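You operate a simulated robot arm through the tools that you are given. There is no shell and no other tool. Be economical: measure what you need, move in short steps, check, and stop when the job is done.

You run a simulated robot arm. Do the job below in one go: nothing can be reset, and whatever is moved stays where it is left.

JOB
Vent the vacuum box and move its stub to the carousel's green cell.
Fine: vent knob to VENT, lock paddle up, lid open; brake at tight before you seat it.

The check looks at the end state, three seconds after you hand in, the way a careful person would. Anything else that was tipped, shoved, dropped, spilled or broken makes it a failure. Lids that push on must go on centred and level and be pressed home; caps that screw on are set level and turned clockwise until they are tight.

ROBOT AND FRAMES
A 7-joint arm with a two-finger parallel gripper, hanging from a carriage that runs on a gantry, over the field with the corners [-2224, 1217], [-2224, -63], [76, -63], [76, 1217] (x, y) and turns from -359 to 329 degrees about z. Base frame: it is fixed where the carriage stands at the start and does not move with it; the origin is on the floor, on the carriage's upright axis, x ahead of it, y to its left, z up; the surface under the hand at the start is at about z = 760. Units: mm, degrees, N and s.
With the tool pointing down near the work surface it reaches from about 100 to 660 mm from the robot's upright axis, wherever it stands. Its first joint turns from -143.0 to 143.0 degrees. Places, roughly: air valve knob [800, 200, 800]; brake switch of the carousel [800, 300, 800]; flat blue air key [800, 100, 800]; gauge key [800, 0, 800]; green carousel knob [600, 0, 800]; green cell of the carousel [600, 200, 800]; heat knob of the carousel [800, 400, 800]; lid of the vacuum box [500, 100, 800]; lock paddle [400, 0, 800]; orange heat switch [800, 0, 800]; pump paddle [400, 0, 800]; start key of the purple box [600, 500, 800]; vent knob [500, 0, 800]. Payload 1.57 kg.
The tool frame sits at the grasp point between the pads (the TCP): z along the fingers, y along the line on which they close. The tips reach 30 mm beyond it. Largest opening 110 mm; finger width 24, thickness 12; the body of the gripper, 48 by 112 mm, starts 78 mm behind the TCP.
Orientation is that of the tool frame in the base frame, as a unit quaternion [x, y, z, w]. With the fingers straight down and closing along the base's y, the tool's x points along the base's -x, its y along +y and its z along -z.

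CONTROLS
- The arm moves only by the tool send_rows. Its argument "deltas" is a list of rows, each an object of numbers (a shift or turn left out is 0, a gripper value left out holds the last): "tx", "ty", "tz": the shift along the tool's x, y, z in mm; "rx", "ry", "rz": the turn, a rotation vector about the tool's x, y, z in degrees. In form: [{"tx": .., "ty": .., "tz": .., "rx": .., "ry": .., "rz": ..}, ...]. A call has 1 to 12 rows; each row shifts and turns the commanded pose from where the row before left it, along the tool's axes as they then stand. "gripper" is the opening, from 0 (shut) to 1 (fully open), set as the call begins (left out, the last holds). Rows are played at 5 a second. More than 50 mm and 8.6 degrees between two rows, or a gripper value outside its range, and nothing of the call is played. Where a pose cannot be reached the arm comes as near as it can. A force on the tool above 40 N (or 10 N above the force at the start of the call, whichever is more), or a blocked arm, ends the call early, and 0.2 s more pass. Each finger travels about 45 mm/s and halts on what it meets, pressing with about 25 N; the grip force reading is that of the motor and also rises with nothing between the fingers. The clock runs only during rows and for 0.2 s after the last one: add rows that do not move to give the fingers time. It gives the time, the measured TCP pose, the force on the tool (base axes), the opening and the grip force at its end, in the units of the frame above (readings bear some noise), with the torque about the TCP (base axes, N m) and any sound that the robot's microphone picked up.
- Cameras (640 x 400 px; columns grow to the right, rows downward): "scene" is now at [273.5, 31.8, 1811.6]; the picture's right is [0.53, -0.85, 0.00], its down [-0.76, -0.48, -0.43] and it looks along [0.37, 0.23, -0.90] (base axes); focal length 270 px, centre (320, 200). "wrist" rides on the gripper at [70, 16, -141] in the tool frame; the picture's right is [-0.23, 0.97, 0.00], its down [-0.86, -0.20, -0.48] and it looks along [-0.47, -0.11, 0.88] (tool axes); focal length 222 px, centre (320, 200). There is no depth. A picture from a camera that has moved, and an enlarged one, comes with that camera's place and axes in the base frame and with its lens.
- grab_frame(camera): a new picture of that camera. The clock stands still meanwhile.
- lift_body(by): slides the trunk up (or, below 0, down) by that many mm; the arm and the scene camera ride with it, the base frame stays. It gives what a move gives, with no picture.
- base_move(legs): drives the robot by 1 to 6 legs, each [ahead, left, turn to the left] in mm, mm and degrees, along the robot's own axes; the way and the turn of a leg run together, so that a leg with both is an arc; at most 1500 mm and 180 degrees a leg. The arm and the cameras ride along, it lands a little off, and it stops where it bumps. It keeps to its track: a leg is cut to what the track allows. It gives what a move gives.
- pan_tilt(pan, tilt): turns the head with the scene camera to pan (to the left, within 155 degrees either way) and tilt (down, from -29 to 69), counted from straight ahead of the robot. It gives what a move gives.
- zoom(camera, box): a new picture of the part [left, top, right, bottom] of that camera's present view, enlarged. The clock stands still meanwhile.
- finish_job(): hands the job in; it is judged then, once.

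Go step by step. Nothing tells you exact positions but the pictures and the camera data: compare them with the known pose of the tool, close in by small moves and look again before you grip or let go. The budget is 120 turns and 90 pictures, counting those below and the enlarged ones. Unless the task says otherwise, let go and move clear before handing in, and close with one line.

The tools are called after "Emit:" by a JSON object that holds its "api" and its "payload". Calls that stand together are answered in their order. send_rows: Moves the arm, as the interface text tells. Its arguments: {"type":"object","properties":{"deltas":{"type":"array","items":{"type":"object","properties":{"tx":{"type":"number"},"ty":{"type":"number"},"tz":{"type":"number"},"rx":{"type":"number"},"ry":{"type":"number"},"rz":{"type":"number"}}}},"gripper":{"type":"number"}},"required":["deltas"]} The other tools are called the same way: lift_body (by) slides the trunk up or down; base_move (legs) drives the base; pan_tilt (pan, tilt) turns the head that bears the scene camera; grab_frame (camera) takes a picture; zoom (camera, box) takes an enlarged picture of a part of a camera's view; finish_job () hands the job in.

At the start:

```text
time: 0.0
eef_pos: [734.4, 284.2, 1115.6]
ee_rot: [0.0, 1.0, 0.0, 0.001]
force: [-0.4, -0.3, -0.5]
ft_torque: [0.04, -0.01, 0.02]
gripper_width: 109.9
finger_force: 0.0
trunk travel left (down, up): [-500.0, 95.0]
robot x, y, heading: [-0.4, 0.5, 0.2]
head pan, tilt: [31.9, 64.2]
```

scene: 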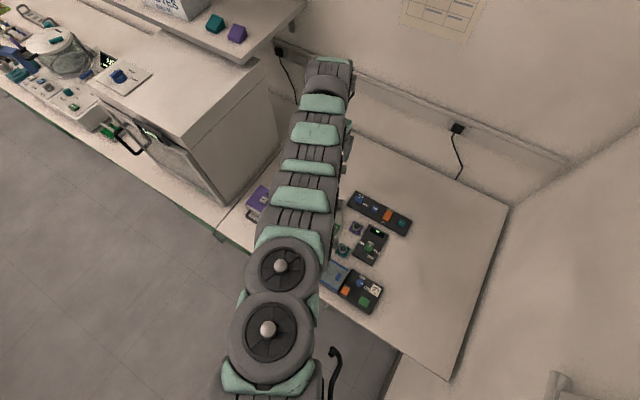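
wrist: 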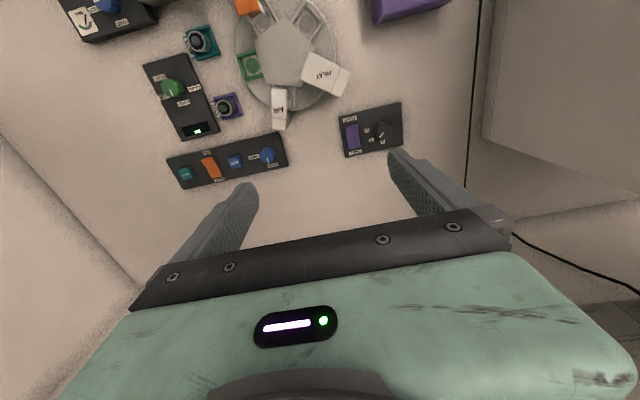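

The wrist view shows the carousel and its control panels, and the vacuum box sits at the upper left. I'll enlarge both views to read the labels.

Emit:
{"api": "zoom", "payload": {"camera": "wrist", "box": [130, 0, 420, 190]}}

Emit:
{"api": "zoom", "payload": {"camera": "scene", "box": [230, 170, 430, 320]}}

```text
2.11 times, centred on (275, 95) of wrist
camera zoom: at [665.1, 300.0, 1256.8], right [0.23, 0.97, 0.0], down [0.86, -0.2, 0.48], along [0.47, -0.11, -0.88], focal length 468 px, centre (415, 421)
```

zoom: 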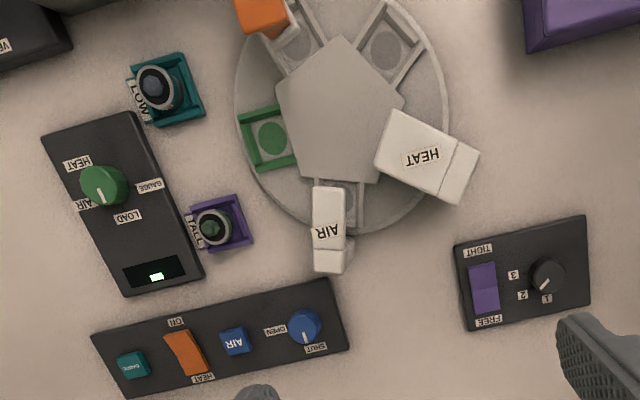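

```text
2.67 times, centred on (330, 245) of scene
camera zoom: at [273.5, 31.8, 1811.6], right [0.53, -0.85, 0.0], down [-0.76, -0.48, -0.43], along [0.37, 0.23, -0.9], focal length 721 px, centre (293, 80)
```

zoom: 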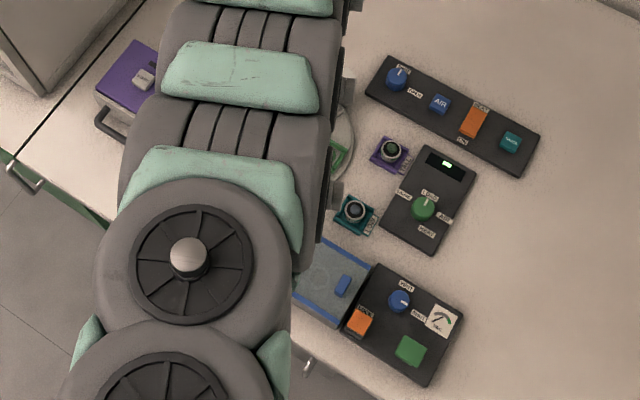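

I'm moving the hand back and over so the wrist camera looks at the vacuum box.

Emit:
{"api": "send_rows", "payload": {"deltas": [{"tx": 33, "ty": -18}, {"tx": 33, "ty": -18}, {"tx": 33, "ty": -18}, {"tx": 33, "ty": -18}, {"tx": 33, "ty": -18}, {"tx": 33, "ty": -18}, {"tx": 33, "ty": -18}, {"tx": 33, "ty": -18}, {"tx": 33, "ty": -18}, {"tx": 33, "ty": -18}, {"tx": 33, "ty": -18}, {"tx": 33, "ty": -18}]}}

Emit:
{"api": "grab_frame", "payload": {"camera": "wrist"}}

Emit:
{"api": "grab_frame", "payload": {"camera": "scene"}}

```text
time: 2.6
eef_pos: [423.4, 113.2, 1102.8]
ee_rot: [0.001, 1.0, 0.001, 0.0]
force: [-0.1, -0.2, 0.5]
ft_torque: [0.0, -0.01, 0.01]
gripper_width: 110.0
finger_force: 0.0
out of reach, approached as far as the arm can: row 4, 5, 10, 11, 12
trunk travel left (down, up): [-500.0, 95.0]
robot x, y, heading: [-1.7, 2.2, -0.3]
head pan, tilt: [31.9, 64.2]
```

```text
85 pictures are left
camera wrist: at [354.8, 130.1, 1244.2], right [0.23, 0.97, 0.0], down [0.86, -0.2, 0.48], along [0.47, -0.11, -0.88], focal length 222 px, centre (320, 200)
```

wrist: 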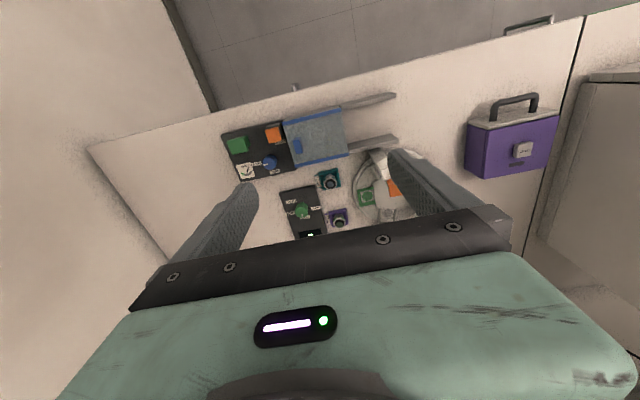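

```text
84 pictures are left
camera scene: at [273.5, 31.7, 1811.6], right [0.53, -0.85, 0.0], down [-0.76, -0.48, -0.43], along [0.37, 0.23, -0.9], focal length 270 px, centre (320, 200)
```

scene: 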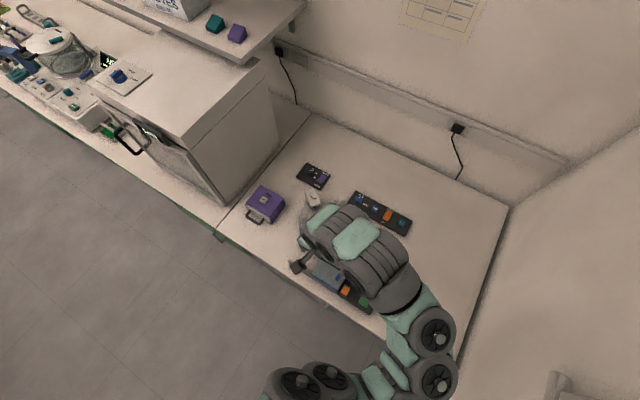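

Emit:
{"api": "zoom", "payload": {"camera": "wrist", "box": [210, 80, 410, 240]}}

Emit:
{"api": "zoom", "payload": {"camera": "scene", "box": [230, 150, 430, 320]}}

```text
2.50 times, centred on (310, 160) of wrist
camera zoom: at [354.8, 130.1, 1244.2], right [0.23, 0.97, 0.0], down [0.86, -0.2, 0.48], along [0.47, -0.11, -0.88], focal length 555 px, centre (345, 300)
```

zoom: 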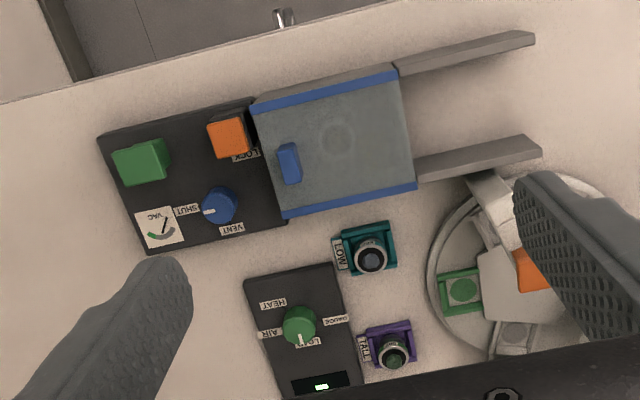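

```text
2.35 times, centred on (330, 235) of scene
camera zoom: at [273.5, 31.7, 1811.6], right [0.53, -0.85, 0.0], down [-0.76, -0.48, -0.43], along [0.37, 0.23, -0.9], focal length 636 px, centre (296, 118)
```

zoom: 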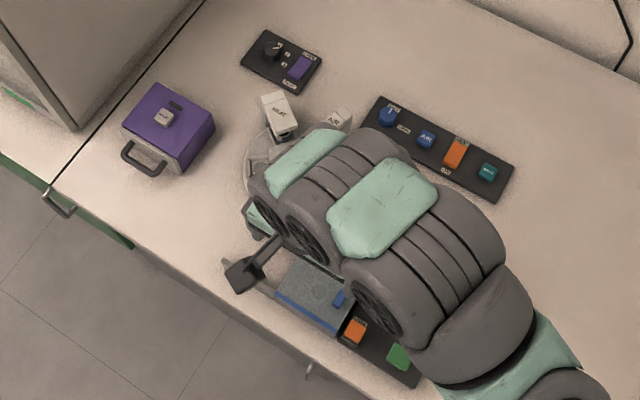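

The lid appears to slide along rails in +y. The vent knob is at about (480,-7), the lock paddle at (429,20) and the pump at (429,-55). I'm lowering the hand for a closer look.

Emit:
{"api": "send_rows", "payload": {"deltas": [{"tx": 3, "ty": -11, "tz": 15}, {"tx": 3, "ty": -11, "tz": 15}, {"tx": 3, "ty": -11, "tz": 15}, {"tx": 3, "ty": -11, "tz": 15}, {"tx": 3, "ty": -11, "tz": 15}, {"tx": 3, "ty": -11, "tz": 15}, {"tx": 3, "ty": -11, "tz": 15}, {"tx": 3, "ty": -11, "tz": 15}, {"tx": 3, "ty": -11, "tz": 15}, {"tx": 3, "ty": -11, "tz": 15}, {"tx": 3, "ty": -11, "tz": 15}]}}

Emit:
{"api": "grab_frame", "payload": {"camera": "wrist"}}

```text
time: 5.0
eef_pos: [393.1, -5.5, 937.5]
ee_rot: [0.0, 1.0, 0.0, -0.001]
force: [-1.0, -0.5, -0.5]
ft_torque: [0.03, 0.04, -0.02]
gripper_width: 110.1
finger_force: 0.2
out of reach, approached as far as the arm can: row 2
trunk travel left (down, up): [-500.0, 95.0]
robot x, y, heading: [-2.3, -4.1, 0.2]
head pan, tilt: [31.9, 64.2]
```

```text
81 pictures are left
camera wrist: at [323.3, 9.8, 1077.9], right [0.23, 0.97, 0.0], down [0.86, -0.2, 0.48], along [0.47, -0.11, -0.88], focal length 222 px, centre (320, 200)
```

wrist: 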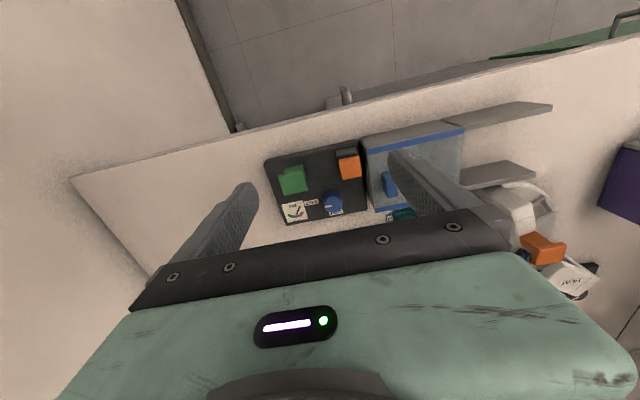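

Emit:
{"api": "zoom", "payload": {"camera": "wrist", "box": [250, 110, 470, 230]}}

```text
2.91 times, centred on (360, 170) of wrist
camera zoom: at [323.3, 9.8, 1077.9], right [0.23, 0.97, 0.0], down [0.86, -0.2, 0.48], along [0.47, -0.11, -0.88], focal length 646 px, centre (204, 287)
```

zoom: 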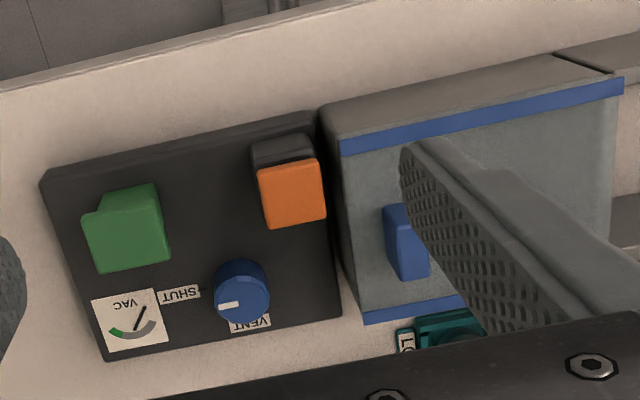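

I need a flatter viewing angle to read the paddle positions, so I'm tilting the hand.

Emit:
{"api": "send_rows", "payload": {"deltas": [{"tz": 8, "ry": -8}, {"tz": 8, "ry": -8}, {"tz": 8, "ry": -8}, {"tz": 8, "ry": -8}, {"ty": -20}, {"ty": -20}, {"ty": -20}]}}

Emit:
{"api": "grab_frame", "payload": {"camera": "wrist"}}

```text
time: 6.6
eef_pos: [398.3, -65.2, 908.0]
ee_rot: [0.0, 0.961, 0.0, 0.276]
force: [0.3, 0.6, -0.3]
ft_torque: [-0.03, -0.03, -0.01]
gripper_width: 110.0
finger_force: 0.0
trunk travel left (down, up): [-500.0, 95.0]
robot x, y, heading: [1.7, -1.6, 0.1]
head pan, tilt: [31.9, 64.2]
```

```text
79 pictures are left
camera wrist: at [264.6, -49.3, 989.7], right [0.19, 0.97, 0.12], down [0.47, -0.2, 0.86], along [0.86, -0.11, -0.5], focal length 222 px, centre (320, 200)
```

wrist: 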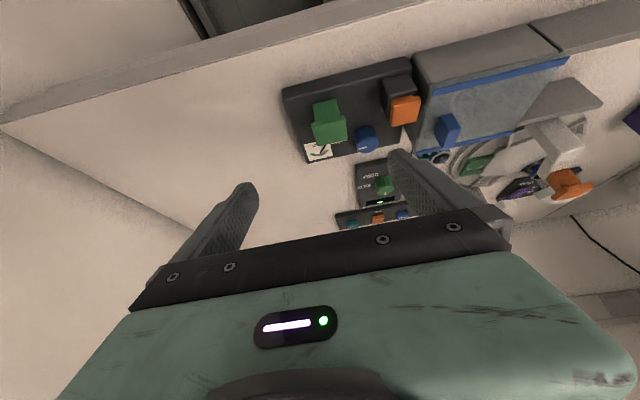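

Emit:
{"api": "zoom", "payload": {"camera": "wrist", "box": [270, 50, 450, 170]}}

Emit:
{"api": "zoom", "payload": {"camera": "wrist", "box": [400, 60, 640, 230]}}

```text
3.33 times, centred on (360, 110) of wrist
camera zoom: at [264.6, -49.3, 989.7], right [0.19, 0.97, 0.12], down [0.47, -0.2, 0.86], along [0.86, -0.11, -0.5], focal length 740 px, centre (187, 500)
```

zoom: 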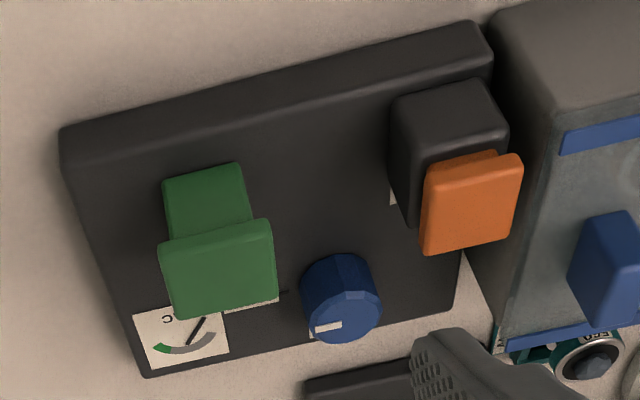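

```text
2.35 times, centred on (520, 145) of wrist
camera zoom: at [264.6, -49.3, 989.7], right [0.19, 0.97, 0.12], down [0.47, -0.2, 0.86], along [0.86, -0.11, -0.5], focal length 523 px, centre (-151, 329)
```

zoom: 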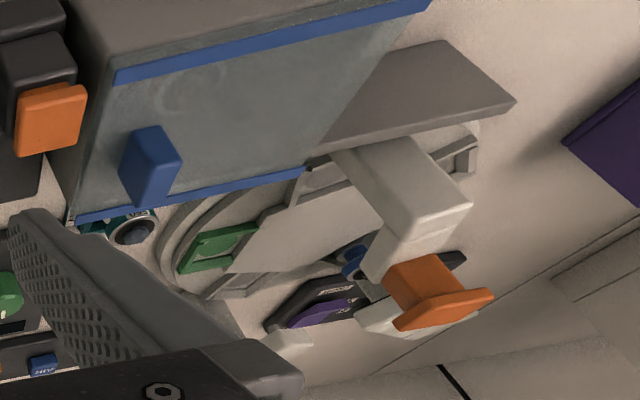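

I can't tell the paddle pose yet. I'm turning the hand 90° so the camera looks along +y and sees the panel from the side.

Emit:
{"api": "send_rows", "payload": {"deltas": [{"ry": 8}, {"ry": 8}, {"ry": 8}, {"ry": 8}, {"rz": -8.2}, {"rz": -8.2}, {"rz": -8.2}, {"rz": -8.2}, {"rz": -8.2}, {"rz": -8.2}]}}

Emit:
{"api": "send_rows", "payload": {"deltas": [{"rz": -8.2}, {"rz": -8.2}, {"rz": -8.2}, {"rz": -8.2}, {"rz": -8}, {"ry": -8}, {"ry": -8}, {"ry": -8}, {"ry": -8}, {"ry": -8}]}}

Emit:
{"api": "grab_frame", "payload": {"camera": "wrist"}}

```text
time: 8.8
eef_pos: [397.8, -64.9, 906.6]
ee_rot: [-0.417, 0.909, 0.0, 0.0]
force: [0.1, -0.3, -0.5]
ft_torque: [0.01, -0.03, 0.01]
gripper_width: 109.9
finger_force: 0.1
trunk travel left (down, up): [-500.0, 95.0]
robot x, y, heading: [-0.8, 0.6, 0.1]
head pan, tilt: [31.9, 64.2]
```

```text
time: 11.0
eef_pos: [397.1, -66.5, 906.5]
ee_rot: [0.664, -0.664, -0.242, -0.244]
force: [0.3, 0.0, -0.3]
ft_torque: [-0.03, 0.03, 0.05]
gripper_width: 110.2
finger_force: 0.0
trunk travel left (down, up): [-500.0, 95.0]
robot x, y, heading: [4.5, -1.1, 0.1]
head pan, tilt: [31.9, 64.2]
```

```text
76 pictures are left
camera wrist: at [382.7, -210.4, 969.4], right [-0.97, 0.17, 0.15], down [0.2, 0.34, 0.92], along [0.11, 0.92, -0.37], focal length 222 px, centre (320, 200)
```

wrist: 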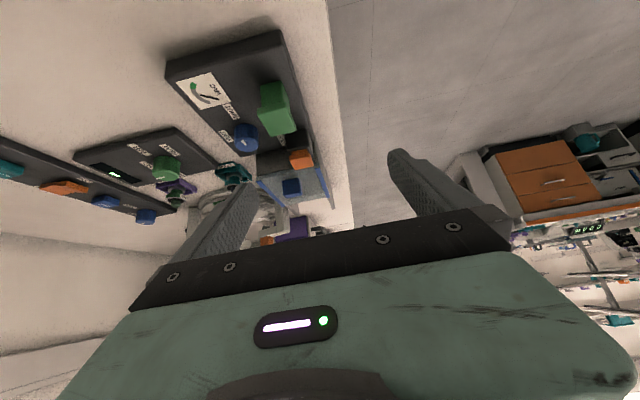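

Emit:
{"api": "zoom", "payload": {"camera": "wrist", "box": [160, 30, 360, 240]}}

```text
1.90 times, centred on (260, 135) of wrist
camera zoom: at [382.7, -210.4, 969.4], right [-0.97, 0.17, 0.15], down [0.2, 0.34, 0.92], along [0.11, 0.92, -0.37], focal length 423 px, centre (434, 324)
```

zoom: 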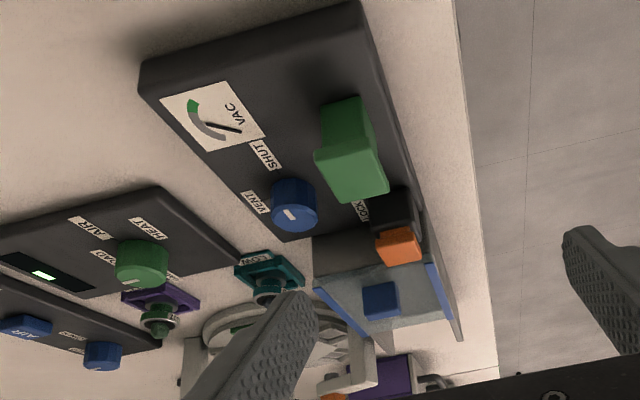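

Emit:
{"api": "zoom", "payload": {"camera": "wrist", "box": [245, 70, 345, 210]}}

```text
2.86 times, centred on (295, 140) of wrist
camera zoom: at [382.7, -210.4, 969.4], right [-0.97, 0.17, 0.15], down [0.2, 0.34, 0.92], along [0.11, 0.92, -0.37], focal length 635 px, centre (391, 371)
```

zoom: 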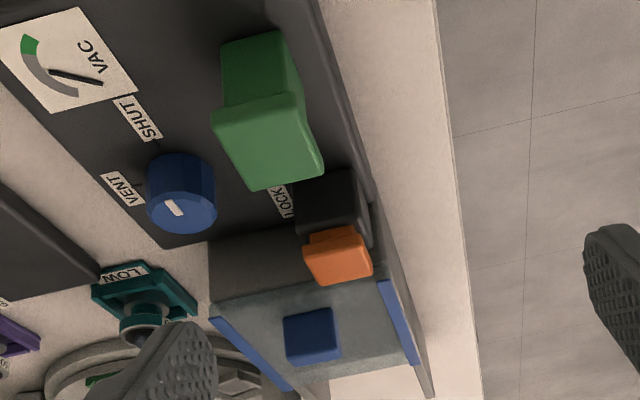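

Emit:
{"api": "send_rows", "payload": {"deltas": [{"tx": 27}, {"tx": 27}, {"tx": 27}, {"tx": 27}, {"ry": -8}]}}

Emit:
{"api": "zoom", "payload": {"camera": "wrist", "box": [220, 80, 380, 220]}}

```text
time: 12.2
eef_pos: [399.5, -147.3, 836.8]
ee_rot: [0.646, -0.645, -0.289, -0.288]
force: [-0.2, 0.3, -0.4]
ft_torque: [0.01, -0.06, -0.02]
gripper_width: 110.2
finger_force: 0.0
trunk travel left (down, up): [-500.0, 95.0]
robot x, y, heading: [-0.6, 1.9, -0.1]
head pan, tilt: [31.9, 64.2]
```

```text
2.86 times, centred on (300, 150) of wrist
camera zoom: at [383.1, -299.1, 878.6], right [-0.97, 0.15, 0.17], down [0.2, 0.21, 0.96], along [0.11, 0.97, -0.24], focal length 635 px, centre (377, 343)
```

zoom: 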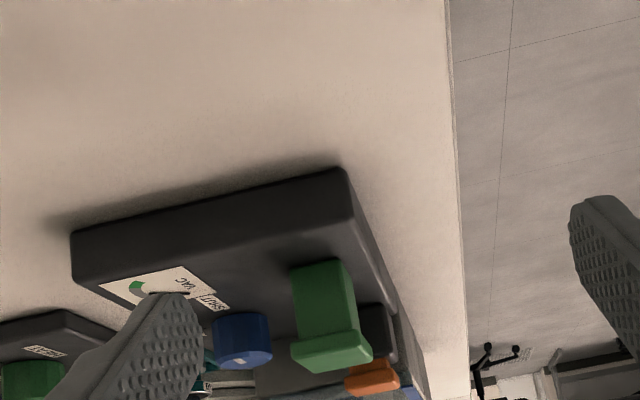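

Emit:
{"api": "zoom", "payload": {"camera": "wrist", "box": [280, 135, 330, 185]}}

```text
8.00 times, centred on (305, 160) of wrist
camera zoom: at [383.1, -299.1, 878.6], right [-0.97, 0.15, 0.17], down [0.2, 0.21, 0.96], along [0.11, 0.97, -0.24], focal length 1777 px, centre (440, 520)
```

zoom: 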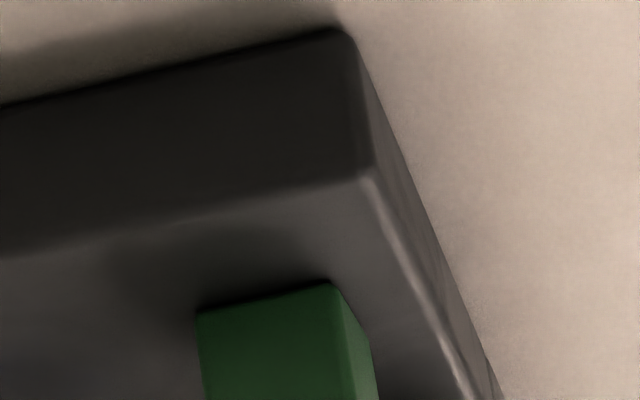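

Emit:
{"api": "zoom", "payload": {"camera": "wrist", "box": [260, 165, 360, 225]}}

```text
6.40 times, centred on (310, 195) of wrist
camera zoom: at [383.1, -299.1, 878.6], right [-0.97, 0.15, 0.17], down [0.2, 0.21, 0.96], along [0.11, 0.97, -0.24], focal length 1422 px, centre (384, 232)
```

zoom: 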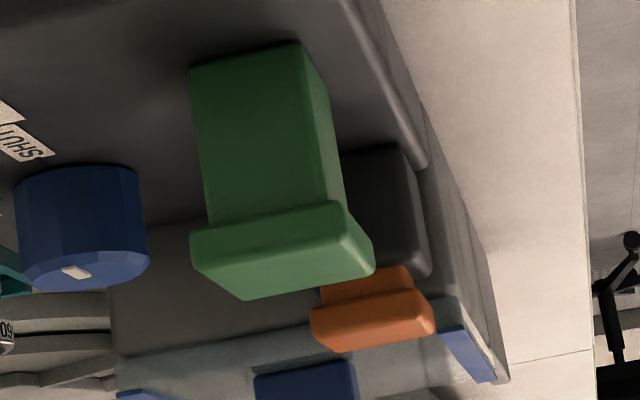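

Each paddle is a wide plate on a post that can be pulled up. The panel top is at z≈780 and the vent knob top is at about (482,-9,801). I'm straightening the hand, turning back to yaw 0, and moving above the knob.

Emit:
{"api": "send_rows", "payload": {"deltas": [{"ry": 8, "tz": -15}, {"ry": 8, "tz": -15}, {"ry": 8, "tz": -15}, {"ry": 8, "tz": -15}, {"ry": 8}, {"ry": 8}, {"rz": 8.1}, {"rz": 8.1}, {"rz": 8.1}, {"rz": 8.1}, {"rz": 8.1}, {"rz": 8.1}]}}

Emit:
{"api": "send_rows", "payload": {"deltas": [{"rz": 8.1}, {"rz": 8.1}, {"rz": 8.1}, {"rz": 8.1}, {"rz": 8.2}, {}], "gripper": 0.55}}

```text
time: 14.8
eef_pos: [397.6, -182.3, 886.3]
ee_rot: [-0.352, 0.936, 0.001, 0.0]
force: [0.0, -0.8, 0.0]
ft_torque: [0.01, -0.02, -0.01]
gripper_width: 110.1
finger_force: 0.2
trunk travel left (down, up): [-500.0, 95.0]
robot x, y, heading: [-2.5, 2.8, 0.2]
head pan, tilt: [31.9, 64.2]
```

```text
time: 16.2
eef_pos: [398.3, -181.2, 886.5]
ee_rot: [-0.006, 1.0, 0.0, 0.0]
force: [0.1, 0.2, 0.2]
ft_torque: [-0.03, 0.0, 0.01]
gripper_width: 60.6
finger_force: 0.0
trunk travel left (down, up): [-500.0, 95.0]
robot x, y, heading: [-4.6, -3.7, 0.3]
head pan, tilt: [31.9, 64.2]
```

Emit:
{"api": "send_rows", "payload": {"deltas": [{"tx": -17, "ty": 35, "rz": 0.7}, {"tx": -17, "ty": 35}, {"tx": -17, "ty": 34}, {"tx": -17, "ty": 34}, {"tx": -16, "ty": 34}, {}]}}

Emit:
{"api": "grab_frame", "payload": {"camera": "wrist"}}

Emit:
{"api": "zoom", "payload": {"camera": "scene", "box": [280, 220, 420, 330]}}

```text
time: 17.6
eef_pos: [482.3, -8.6, 884.1]
ee_rot: [-0.001, 1.0, 0.001, -0.001]
force: [-0.2, 0.5, -0.7]
ft_torque: [-0.04, 0.01, -0.05]
gripper_width: 60.3
finger_force: 0.0
trunk travel left (down, up): [-500.0, 95.0]
robot x, y, heading: [3.1, 5.8, 0.2]
head pan, tilt: [31.9, 64.2]
```

```text
70 pictures are left
camera wrist: at [413.6, 7.4, 1025.6], right [0.23, 0.97, 0.0], down [0.86, -0.2, 0.48], along [0.47, -0.11, -0.88], focal length 222 px, centre (320, 200)
```

wrist: 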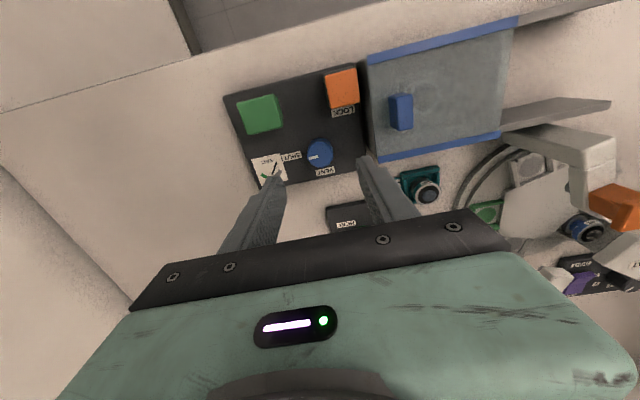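

```text
3.64 times, centred on (350, 275) of scene
camera zoom: at [273.5, 31.8, 1811.6], right [0.53, -0.85, 0.0], down [-0.76, -0.48, -0.43], along [0.37, 0.23, -0.9], focal length 983 px, centre (211, -73)
```

zoom: 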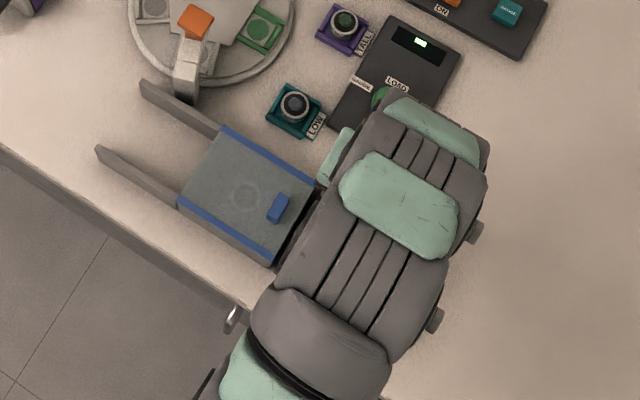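

The knob comes out at about (480,-8). I'm descending with the fingers straddling it, then closing.

Emit:
{"api": "send_rows", "payload": {"deltas": [{"tz": 17, "tx": 2}, {"tz": 17}, {"tz": 17}, {"tz": 16}, {}]}}

Emit:
{"api": "send_rows", "payload": {"deltas": [{}, {}, {}, {}], "gripper": 0.15}}

Emit:
{"api": "zoom", "payload": {"camera": "wrist", "box": [200, 60, 440, 220]}}

```text
time: 18.8
eef_pos: [478.9, -9.3, 819.7]
ee_rot: [-0.002, 1.0, 0.0, 0.0]
force: [-1.1, 0.0, -0.2]
ft_torque: [0.01, -0.01, 0.01]
gripper_width: 60.3
finger_force: 0.0
trunk travel left (down, up): [-500.0, 95.0]
robot x, y, heading: [1.3, -0.5, 0.2]
head pan, tilt: [31.9, 64.2]
```

```text
time: 19.8
eef_pos: [479.0, -8.0, 819.1]
ee_rot: [-0.001, 1.0, 0.002, 0.0]
force: [1.1, 8.5, -3.4]
ft_torque: [0.05, 0.06, -0.01]
gripper_width: 27.8
finger_force: 32.1
trunk travel left (down, up): [-500.0, 95.0]
robot x, y, heading: [-1.0, 2.7, -0.2]
head pan, tilt: [31.9, 64.2]
```

```text
2.50 times, centred on (320, 140) of wrist
camera zoom: at [410.5, 7.7, 960.0], right [0.22, 0.97, 0.0], down [0.86, -0.2, 0.48], along [0.47, -0.1, -0.88], focal length 555 px, centre (320, 350)
```

zoom: 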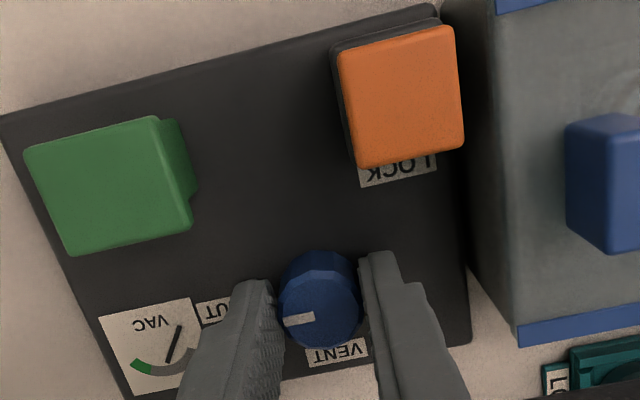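

Emit:
{"api": "send_rows", "payload": {"deltas": [{"ty": 0.7, "rz": -8.2}, {"rz": -8.2}, {"rz": -8.2}, {"rz": -8.2}, {"rz": -8.2}, {"rz": -8.2}, {"rz": -8.2}, {"rz": -8.2}, {"rz": -8.2}, {"rz": -8.2}, {"rz": -8}, {}]}}

Emit:
{"api": "zoom", "payload": {"camera": "wrist", "box": [200, 60, 440, 220]}}

```text
time: 22.4
eef_pos: [481.5, -8.0, 818.8]
ee_rot: [0.709, -0.705, 0.0, -0.001]
force: [-5.5, 5.1, 22.4]
ft_torque: [0.12, 0.33, -0.03]
gripper_width: 27.5
finger_force: 38.1
trunk travel left (down, up): [-500.0, 95.0]
robot x, y, heading: [0.0, 1.3, 0.2]
head pan, tilt: [31.9, 64.2]
```

```text
2.50 times, centred on (320, 140) of wrist
camera zoom: at [465.2, -78.9, 959.2], right [-0.97, 0.22, 0.0], down [0.2, 0.86, 0.48], along [0.11, 0.47, -0.88], focal length 555 px, centre (320, 350)
```

zoom: 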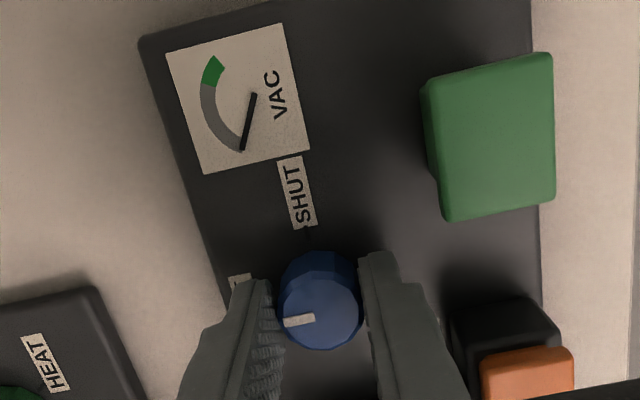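

The pointer is at VENT and the gauge needle has dropped to the end of its scale. I'm releasing the knob, lifting and moving over the lock paddle.

Emit:
{"api": "send_rows", "payload": {"deltas": [{}, {}, {"tz": -20}, {"tz": -25}, {"tz": -25}, {}], "gripper": 0.5}}

Emit:
{"api": "send_rows", "payload": {"deltas": [{"tx": -15, "ty": -28}, {"tx": -15, "ty": -28}, {}]}}

Emit:
{"api": "grab_frame", "payload": {"camera": "wrist"}}

```text
time: 23.8
eef_pos: [477.9, -9.3, 888.5]
ee_rot: [0.708, -0.707, 0.0, -0.001]
force: [-0.2, -0.4, 0.0]
ft_torque: [0.0, 0.01, -0.01]
gripper_width: 55.3
finger_force: 0.0
trunk travel left (down, up): [-500.0, 95.0]
robot x, y, heading: [0.9, 1.1, -0.1]
head pan, tilt: [31.9, 64.2]
```

```text
time: 24.6
eef_pos: [534.8, 22.0, 889.2]
ee_rot: [0.707, -0.707, 0.001, 0.0]
force: [-0.3, -0.1, 1.0]
ft_torque: [0.0, -0.02, 0.01]
gripper_width: 55.1
finger_force: 0.0
trunk travel left (down, up): [-500.0, 95.0]
robot x, y, heading: [-1.2, 0.9, 0.0]
head pan, tilt: [31.9, 64.2]
```

```text
66 pictures are left
camera wrist: at [518.6, -48.2, 1030.1], right [-0.97, 0.23, 0.0], down [0.2, 0.86, 0.48], along [0.11, 0.47, -0.88], focal length 222 px, centre (320, 200)
```

wrist: 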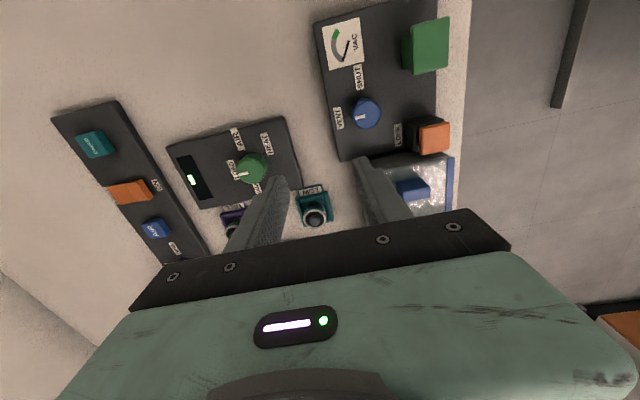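

Emit:
{"api": "send_rows", "payload": {"deltas": [{"ty": 36}, {"ty": 36}, {"ty": 36}, {}]}}

Emit:
{"api": "zoom", "payload": {"camera": "wrist", "box": [200, 40, 440, 200]}}

```text
time: 25.6
eef_pos: [423.8, 22.5, 886.3]
ee_rot: [0.708, -0.706, -0.001, 0.001]
force: [-0.5, 0.1, -0.1]
ft_torque: [0.02, 0.0, 0.0]
gripper_width: 54.9
finger_force: 0.1
trunk travel left (down, up): [-500.0, 95.0]
robot x, y, heading: [-0.4, 0.2, -0.0]
head pan, tilt: [31.9, 64.2]
```

```text
2.50 times, centred on (320, 120) of wrist
camera zoom: at [409.3, -48.4, 1027.6], right [-0.97, 0.23, 0.0], down [0.2, 0.86, 0.48], along [0.11, 0.47, -0.88], focal length 555 px, centre (320, 400)
```

zoom: 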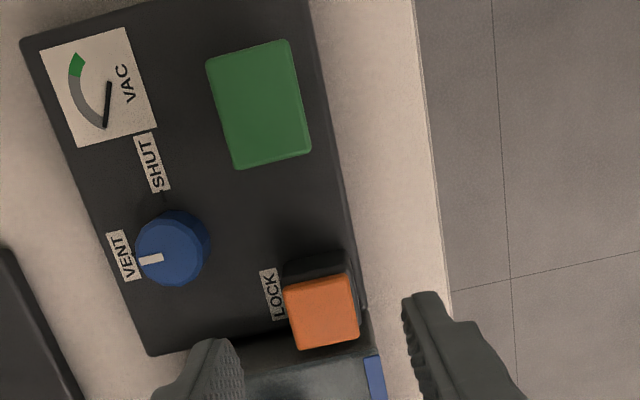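

Emit:
{"api": "send_rows", "payload": {"deltas": [{"ty": -2, "tz": 15}, {"tz": 15}, {"tz": 14}, {}]}}

Emit:
{"api": "zoom", "payload": {"camera": "wrist", "box": [200, 60, 440, 220]}}

```text
time: 26.6
eef_pos: [429.8, 20.8, 843.1]
ee_rot: [0.708, -0.706, -0.001, 0.0]
force: [-0.4, 0.4, 1.3]
ft_torque: [0.03, 0.01, 0.01]
gripper_width: 55.0
finger_force: 0.0
trunk travel left (down, up): [-500.0, 95.0]
robot x, y, heading: [-3.2, -2.1, 0.0]
head pan, tilt: [31.9, 64.2]
```

```text
2.50 times, centred on (320, 140) of wrist
camera zoom: at [413.4, -49.4, 983.3], right [-0.97, 0.23, 0.0], down [0.2, 0.86, 0.48], along [0.11, 0.47, -0.88], focal length 555 px, centre (320, 350)
```

zoom: 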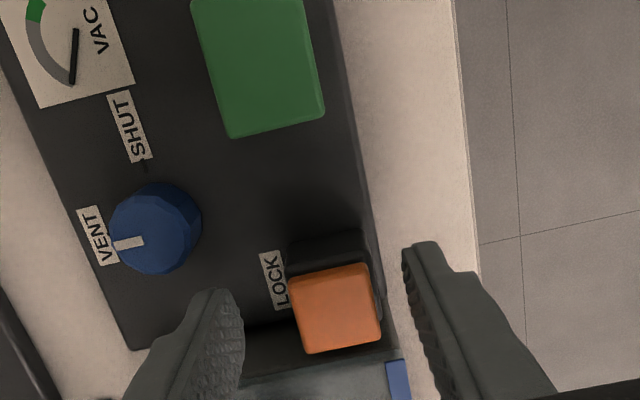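

Emit:
{"api": "send_rows", "payload": {"deltas": [{"ty": 2.5, "tz": 5, "tx": -2}, {}, {}]}}

Emit:
{"api": "send_rows", "payload": {"deltas": [{}, {}, {}, {}], "gripper": 0.1}}

Emit:
{"api": "zoom", "payload": {"camera": "wrist", "box": [200, 60, 440, 220]}}

```text
time: 27.4
eef_pos: [426.8, 22.2, 838.6]
ee_rot: [0.708, -0.706, -0.001, 0.001]
force: [-0.3, 0.1, 0.2]
ft_torque: [0.06, -0.01, 0.0]
gripper_width: 55.0
finger_force: 0.0
trunk travel left (down, up): [-500.0, 95.0]
robot x, y, heading: [-2.3, -0.3, 0.3]
head pan, tilt: [31.9, 64.2]
```

```text
time: 28.4
eef_pos: [424.0, 22.3, 838.7]
ee_rot: [0.708, -0.707, -0.001, 0.001]
force: [-8.1, 0.2, 8.2]
ft_torque: [-0.02, 0.56, -0.33]
gripper_width: 30.1
finger_force: 36.5
trunk travel left (down, up): [-500.0, 95.0]
robot x, y, heading: [3.3, -0.7, -0.3]
head pan, tilt: [31.9, 64.2]
```

```text
2.50 times, centred on (320, 140) of wrist
camera zoom: at [409.5, -47.4, 979.1], right [-0.97, 0.23, 0.0], down [0.2, 0.85, 0.48], along [0.11, 0.47, -0.88], focal length 555 px, centre (320, 350)
```

zoom: 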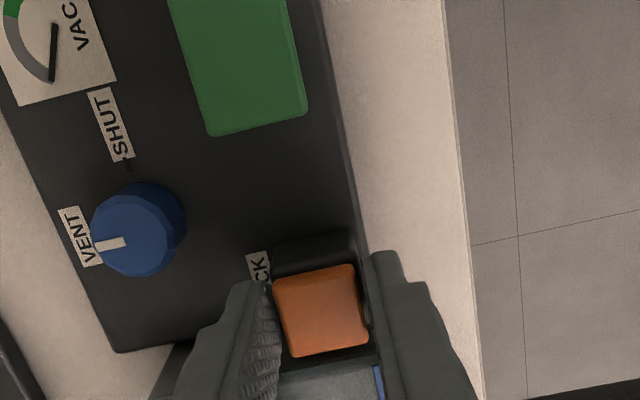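

The grip is on the paddle plate, 30 mm wide. I'm lifting gently.

Emit:
{"api": "send_rows", "payload": {"deltas": [{"tz": -3}, {"tz": -3}, {"tz": -3}, {"tz": -3}]}}

Emit:
{"api": "zoom", "payload": {"camera": "wrist", "box": [200, 60, 440, 220]}}

```text
time: 28.8
eef_pos: [424.9, 23.7, 838.8]
ee_rot: [0.708, -0.706, -0.001, 0.001]
force: [8.3, 3.7, -28.6]
ft_torque: [0.59, -0.3, 0.09]
gripper_width: 30.1
finger_force: 39.1
trunk travel left (down, up): [-500.0, 95.0]
robot x, y, heading: [-0.1, -1.7, 0.4]
head pan, tilt: [31.9, 64.2]
stopped in row 1: the force on the tool passed its limit at 52 N (the readings are from after the stop); the commanded pose is now the measured one
```

```text
2.50 times, centred on (320, 140) of wrist
camera zoom: at [409.7, -47.4, 979.1], right [-0.97, 0.23, 0.0], down [0.2, 0.86, 0.48], along [0.1, 0.47, -0.88], focal length 555 px, centre (320, 350)
```

zoom: 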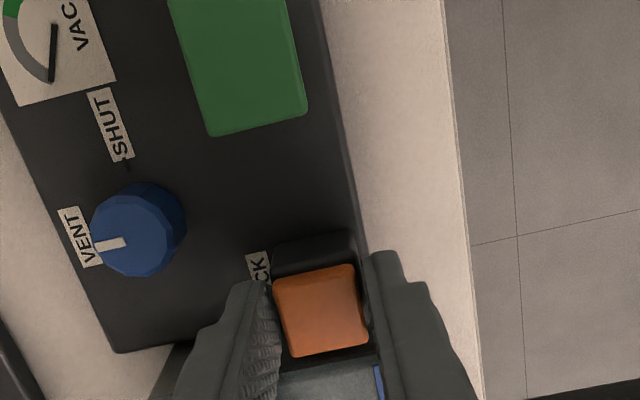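

It won't move straight up, so it may be hinged. I'm releasing and taking a closer view from the side.

Emit:
{"api": "send_rows", "payload": {"deltas": [{}, {}, {"tz": -20}, {"tz": -25}, {"tx": 33, "ty": -11, "rz": -8}, {"tx": 33, "ty": -11, "rz": -8}, {"tx": 33, "ty": -11, "rz": -8}, {"tx": 33, "ty": -11}, {"ry": -8}, {"ry": -8}, {"ry": -8}, {"ry": -8}], "gripper": 0.5}}

Emit:
{"api": "send_rows", "payload": {"deltas": [{"ry": -8}, {"ry": -8}, {}]}}

Emit:
{"api": "grab_frame", "payload": {"camera": "wrist"}}

```text
time: 31.4
eef_pos: [494.7, -94.2, 885.6]
ee_rot: [0.806, -0.523, -0.233, -0.151]
force: [-1.5, -0.4, -0.3]
ft_torque: [-0.02, -0.01, 0.01]
gripper_width: 54.9
finger_force: 0.1
trunk travel left (down, up): [-500.0, 95.0]
robot x, y, heading: [0.1, -0.3, -0.2]
head pan, tilt: [31.9, 64.2]
```

```text
time: 32.2
eef_pos: [486.3, -93.3, 890.3]
ee_rot: [0.767, -0.497, -0.342, -0.22]
force: [0.8, -0.5, -0.2]
ft_torque: [0.02, 0.01, 0.01]
gripper_width: 54.8
finger_force: 0.0
out of reach, approached as far as the arm can: row 2
trunk travel left (down, up): [-500.0, 95.0]
robot x, y, heading: [1.7, 1.3, 0.0]
head pan, tilt: [31.9, 64.2]
```

```text
61 pictures are left
camera wrist: at [533.7, -236.8, 932.6], right [-0.95, -0.26, 0.17], down [0.09, 0.28, 0.96], along [-0.3, 0.92, -0.24], focal length 222 px, centre (320, 200)
```

wrist: 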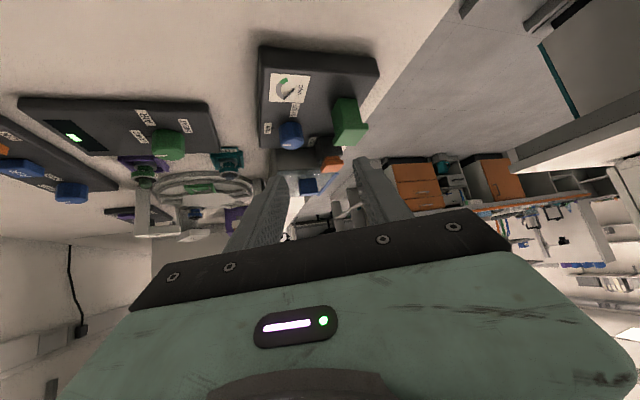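

Emit:
{"api": "zoom", "payload": {"camera": "wrist", "box": [260, 80, 400, 200]}}

Emit:
{"api": "zoom", "payload": {"camera": "wrist", "box": [295, 120, 355, 180]}}

```text
3.33 times, centred on (330, 140) of wrist
camera zoom: at [533.7, -236.8, 932.6], right [-0.95, -0.26, 0.17], down [0.09, 0.28, 0.96], along [-0.3, 0.92, -0.24], focal length 740 px, centre (287, 400)
```

zoom: 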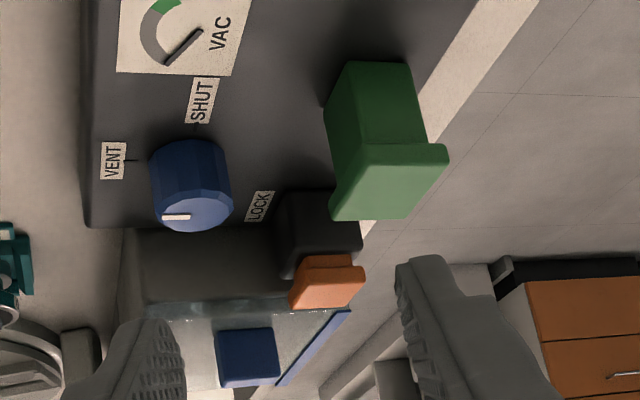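

```text
6.67 times, centred on (325, 150) of wrist
camera zoom: at [533.7, -236.8, 932.6], right [-0.95, -0.26, 0.17], down [0.09, 0.28, 0.96], along [-0.3, 0.92, -0.24], focal length 1481 px, centre (287, 533)
```

zoom: 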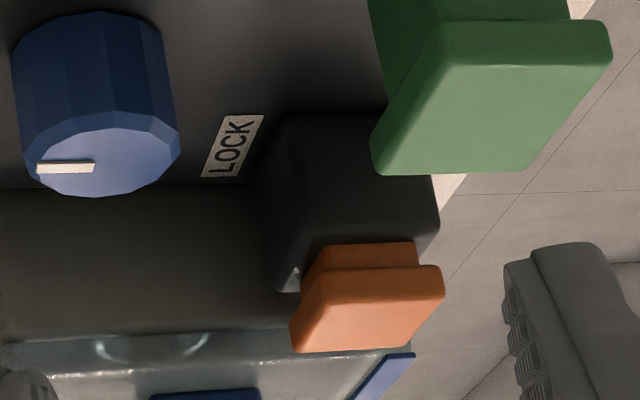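

The lock paddle looks like a vertical slider seated low in its housing, while the pump paddle stands tall. I'll re-grip the lock paddle and pull in small steps.

Emit:
{"api": "send_rows", "payload": {"deltas": [{"ry": 8}, {"ry": 8}, {"ry": 8}, {"ry": 8}, {"ry": 8}, {"ry": 8}, {"rz": 8}, {"rz": 8}, {"rz": 8}, {}]}}

```text
time: 34.4
eef_pos: [510.6, -101.1, 866.4]
ee_rot: [-0.707, 0.707, 0.001, -0.001]
force: [0.2, 0.7, -0.2]
ft_torque: [0.0, 0.01, 0.0]
gripper_width: 54.9
finger_force: 0.0
out of reach, approached as far as the arm can: row 5, 6
trunk travel left (down, up): [-500.0, 95.0]
robot x, y, heading: [0.4, 0.4, 0.0]
head pan, tilt: [31.9, 64.2]
```

Emit:
{"api": "send_rows", "payload": {"deltas": [{"tz": -10, "tx": -31, "ty": 22}, {"tx": -31, "ty": 22}, {"tx": -31, "ty": 22}, {"tx": -31, "ty": 20}, {}]}}

Emit:
{"api": "send_rows", "payload": {"deltas": [{"tz": 12}, {"tz": 12}, {"tz": 10}, {}]}}

Emit:
{"api": "zoom", "payload": {"camera": "wrist", "box": [200, 60, 440, 220]}}

```text
time: 35.6
eef_pos: [476.2, 17.8, 822.2]
ee_rot: [0.708, -0.707, 0.0, 0.0]
force: [3.7, -0.7, 1.6]
ft_torque: [-0.01, -0.04, 0.02]
gripper_width: 51.4
finger_force: 0.1
out of reach, approached as far as the arm can: row 1, 2, 3, 4
trunk travel left (down, up): [-500.0, 95.0]
robot x, y, heading: [-1.7, -2.5, -0.4]
head pan, tilt: [31.9, 64.2]
```

```text
time: 36.1
eef_pos: [483.7, 19.5, 812.1]
ee_rot: [0.708, -0.706, 0.003, -0.002]
force: [-6.5, 0.7, 114.2]
ft_torque: [0.22, 4.13, 0.08]
gripper_width: 60.0
finger_force: 2.5
trunk travel left (down, up): [-500.0, 95.0]
robot x, y, heading: [-0.3, -2.0, 0.2]
head pan, tilt: [31.9, 64.2]
stopped in row 2: the force on the tool passed its limit at 265 N (the readings are from after the stop); the commanded pose is now the measured one
```

```text
2.50 times, centred on (320, 140) of wrist
camera zoom: at [467.0, -50.6, 953.2], right [-0.97, 0.22, -0.01], down [0.19, 0.86, 0.48], along [0.11, 0.46, -0.88], focal length 555 px, centre (320, 350)
```

zoom: 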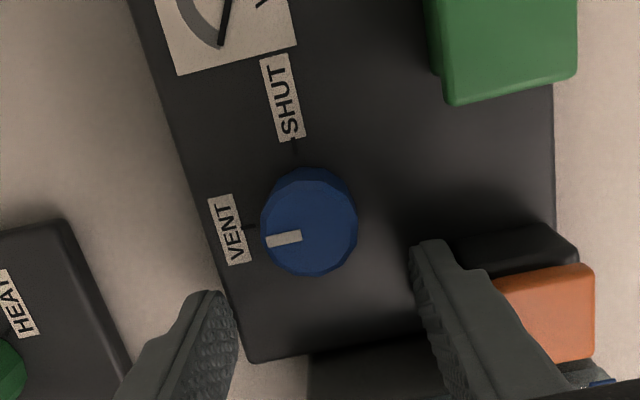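

The arm hit a reach limit and pressed on the panel. I'm lifting clear carefully and checking nothing was disturbed.

Emit:
{"api": "send_rows", "payload": {"deltas": [{"tz": -15}, {"tz": -20}, {"tz": -20}, {"tz": -20}]}}

Emit:
{"api": "grab_frame", "payload": {"camera": "wrist"}}

Emit:
{"api": "grab_frame", "payload": {"camera": "scene"}}

```text
time: 37.1
eef_pos: [505.3, 20.0, 849.3]
ee_rot: [0.708, -0.707, 0.0, 0.002]
force: [-0.7, 0.4, 0.9]
ft_torque: [-0.04, -0.04, 0.04]
gripper_width: 55.1
finger_force: 0.1
out of reach, approached as far as the arm can: row 2, 3, 4
trunk travel left (down, up): [-500.0, 95.0]
robot x, y, heading: [-1.2, 0.3, 0.0]
head pan, tilt: [31.9, 64.2]
```

```text
57 pictures are left
camera wrist: at [490.8, -50.0, 990.2], right [-0.97, 0.23, 0.0], down [0.2, 0.86, 0.48], along [0.1, 0.46, -0.88], focal length 222 px, centre (320, 200)
```

wrist: 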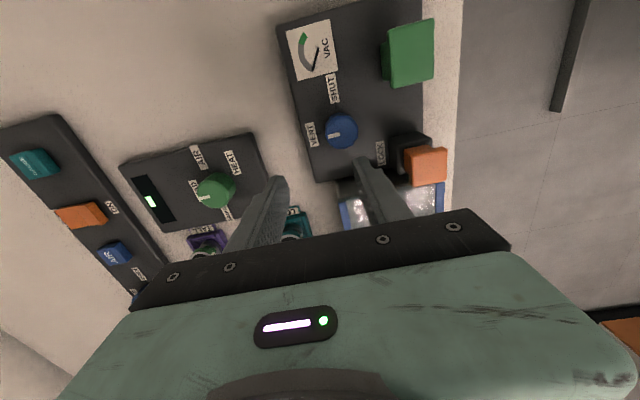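

```text
56 pictures are left
camera scene: at [273.6, 31.7, 1811.5], right [0.53, -0.85, 0.0], down [-0.76, -0.48, -0.43], along [0.37, 0.23, -0.9], focal length 270 px, centre (320, 200)
```

scene: 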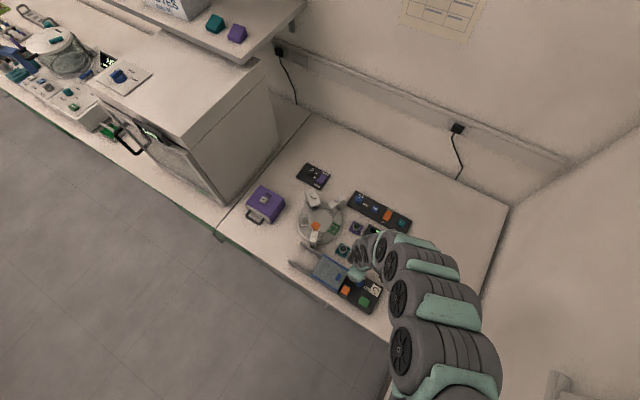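

The arm is folded awkwardly. I'll raise the trunk and back the carriage off so the box is at a comfortable reach.

Emit:
{"api": "lift_body", "payload": {"by": 80}}

Emit:
{"api": "base_move", "payload": {"legs": [[-150, 0, 0]]}}

Emit:
{"api": "grab_frame", "payload": {"camera": "scene"}}

```text
time: 38.3
eef_pos: [505.6, 19.6, 929.4]
ee_rot: [0.708, -0.706, -0.001, 0.002]
force: [-0.7, -0.1, 0.5]
ft_torque: [-0.01, 0.03, 0.01]
gripper_width: 55.0
finger_force: 0.0
trunk travel left (down, up): [-580.0, 15.0]
robot x, y, heading: [-3.1, -0.7, -0.0]
head pan, tilt: [31.9, 64.2]
```

```text
time: 39.7
eef_pos: [356.0, 19.0, 929.1]
ee_rot: [-0.707, 0.707, 0.001, -0.003]
force: [-1.1, -0.4, -0.3]
ft_torque: [0.0, -0.01, -0.03]
gripper_width: 54.8
finger_force: 0.1
trunk travel left (down, up): [-580.0, 15.0]
robot x, y, heading: [-152.4, -2.2, 0.1]
head pan, tilt: [31.9, 64.2]
```

```text
55 pictures are left
camera scene: at [123.8, 31.3, 1891.6], right [0.53, -0.85, 0.0], down [-0.77, -0.47, -0.43], along [0.37, 0.23, -0.9], focal length 270 px, centre (320, 200)
```

scene: 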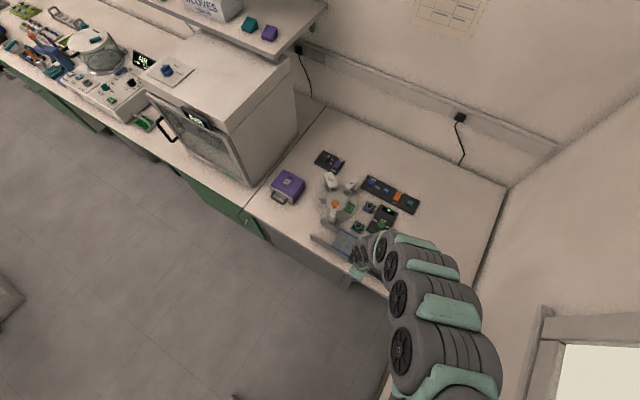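

Emit:
{"api": "send_rows", "payload": {"deltas": [{"ty": -23, "tx": -1}, {"ty": -23, "tx": -1}, {"ty": -23, "tx": -1}, {"tz": 20}, {"tz": 20}, {}]}}

Emit:
{"api": "zoom", "payload": {"camera": "wrist", "box": [200, 60, 440, 220]}}

```text
time: 41.1
eef_pos: [424.6, 21.6, 887.8]
ee_rot: [-0.707, 0.708, 0.001, -0.002]
force: [0.0, 0.6, 0.6]
ft_torque: [0.02, 0.0, 0.01]
gripper_width: 55.2
finger_force: 0.1
trunk travel left (down, up): [-580.0, 15.0]
robot x, y, heading: [-149.9, 0.7, 0.0]
head pan, tilt: [31.9, 64.2]
```

```text
2.50 times, centred on (320, 140) of wrist
camera zoom: at [409.4, -48.4, 1028.9], right [-0.97, 0.23, 0.0], down [0.2, 0.86, 0.48], along [0.11, 0.46, -0.88], focal length 555 px, centre (320, 350)
```

zoom: 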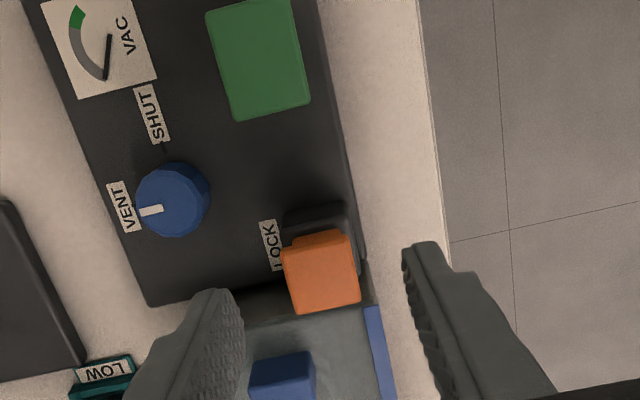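

The orange paddle now looks higher, with its stem visible. I'm zooming in to confirm.

Emit:
{"api": "zoom", "payload": {"camera": "wrist", "box": [285, 120, 365, 180]}}

Emit:
{"api": "zoom", "payload": {"camera": "scene", "box": [300, 200, 380, 260]}}

```text
6.67 times, centred on (325, 150) of wrist
camera zoom: at [409.4, -48.4, 1028.9], right [-0.97, 0.23, 0.0], down [0.2, 0.86, 0.48], along [0.11, 0.46, -0.88], focal length 1481 px, centre (287, 533)
```

zoom: 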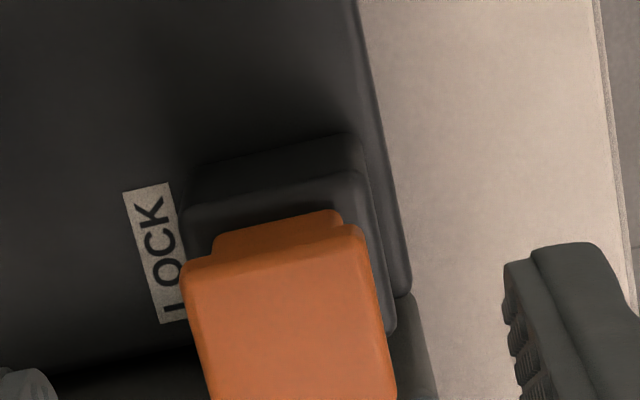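

```text
6.67 times, centred on (340, 230) of scene
camera zoom: at [123.7, 31.3, 1891.6], right [0.53, -0.85, 0.0], down [-0.77, -0.47, -0.43], along [0.37, 0.23, -0.9], focal length 1802 px, centre (187, 0)
```

zoom: 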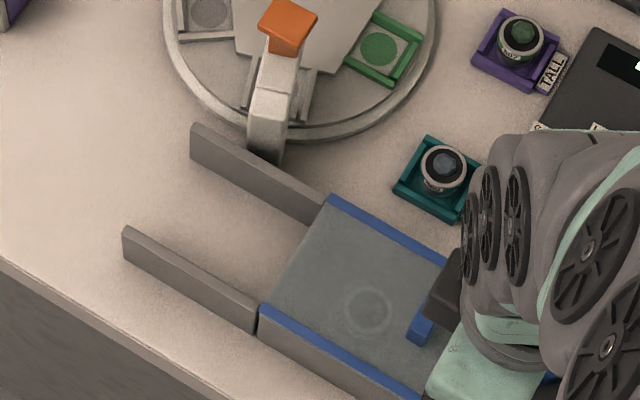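

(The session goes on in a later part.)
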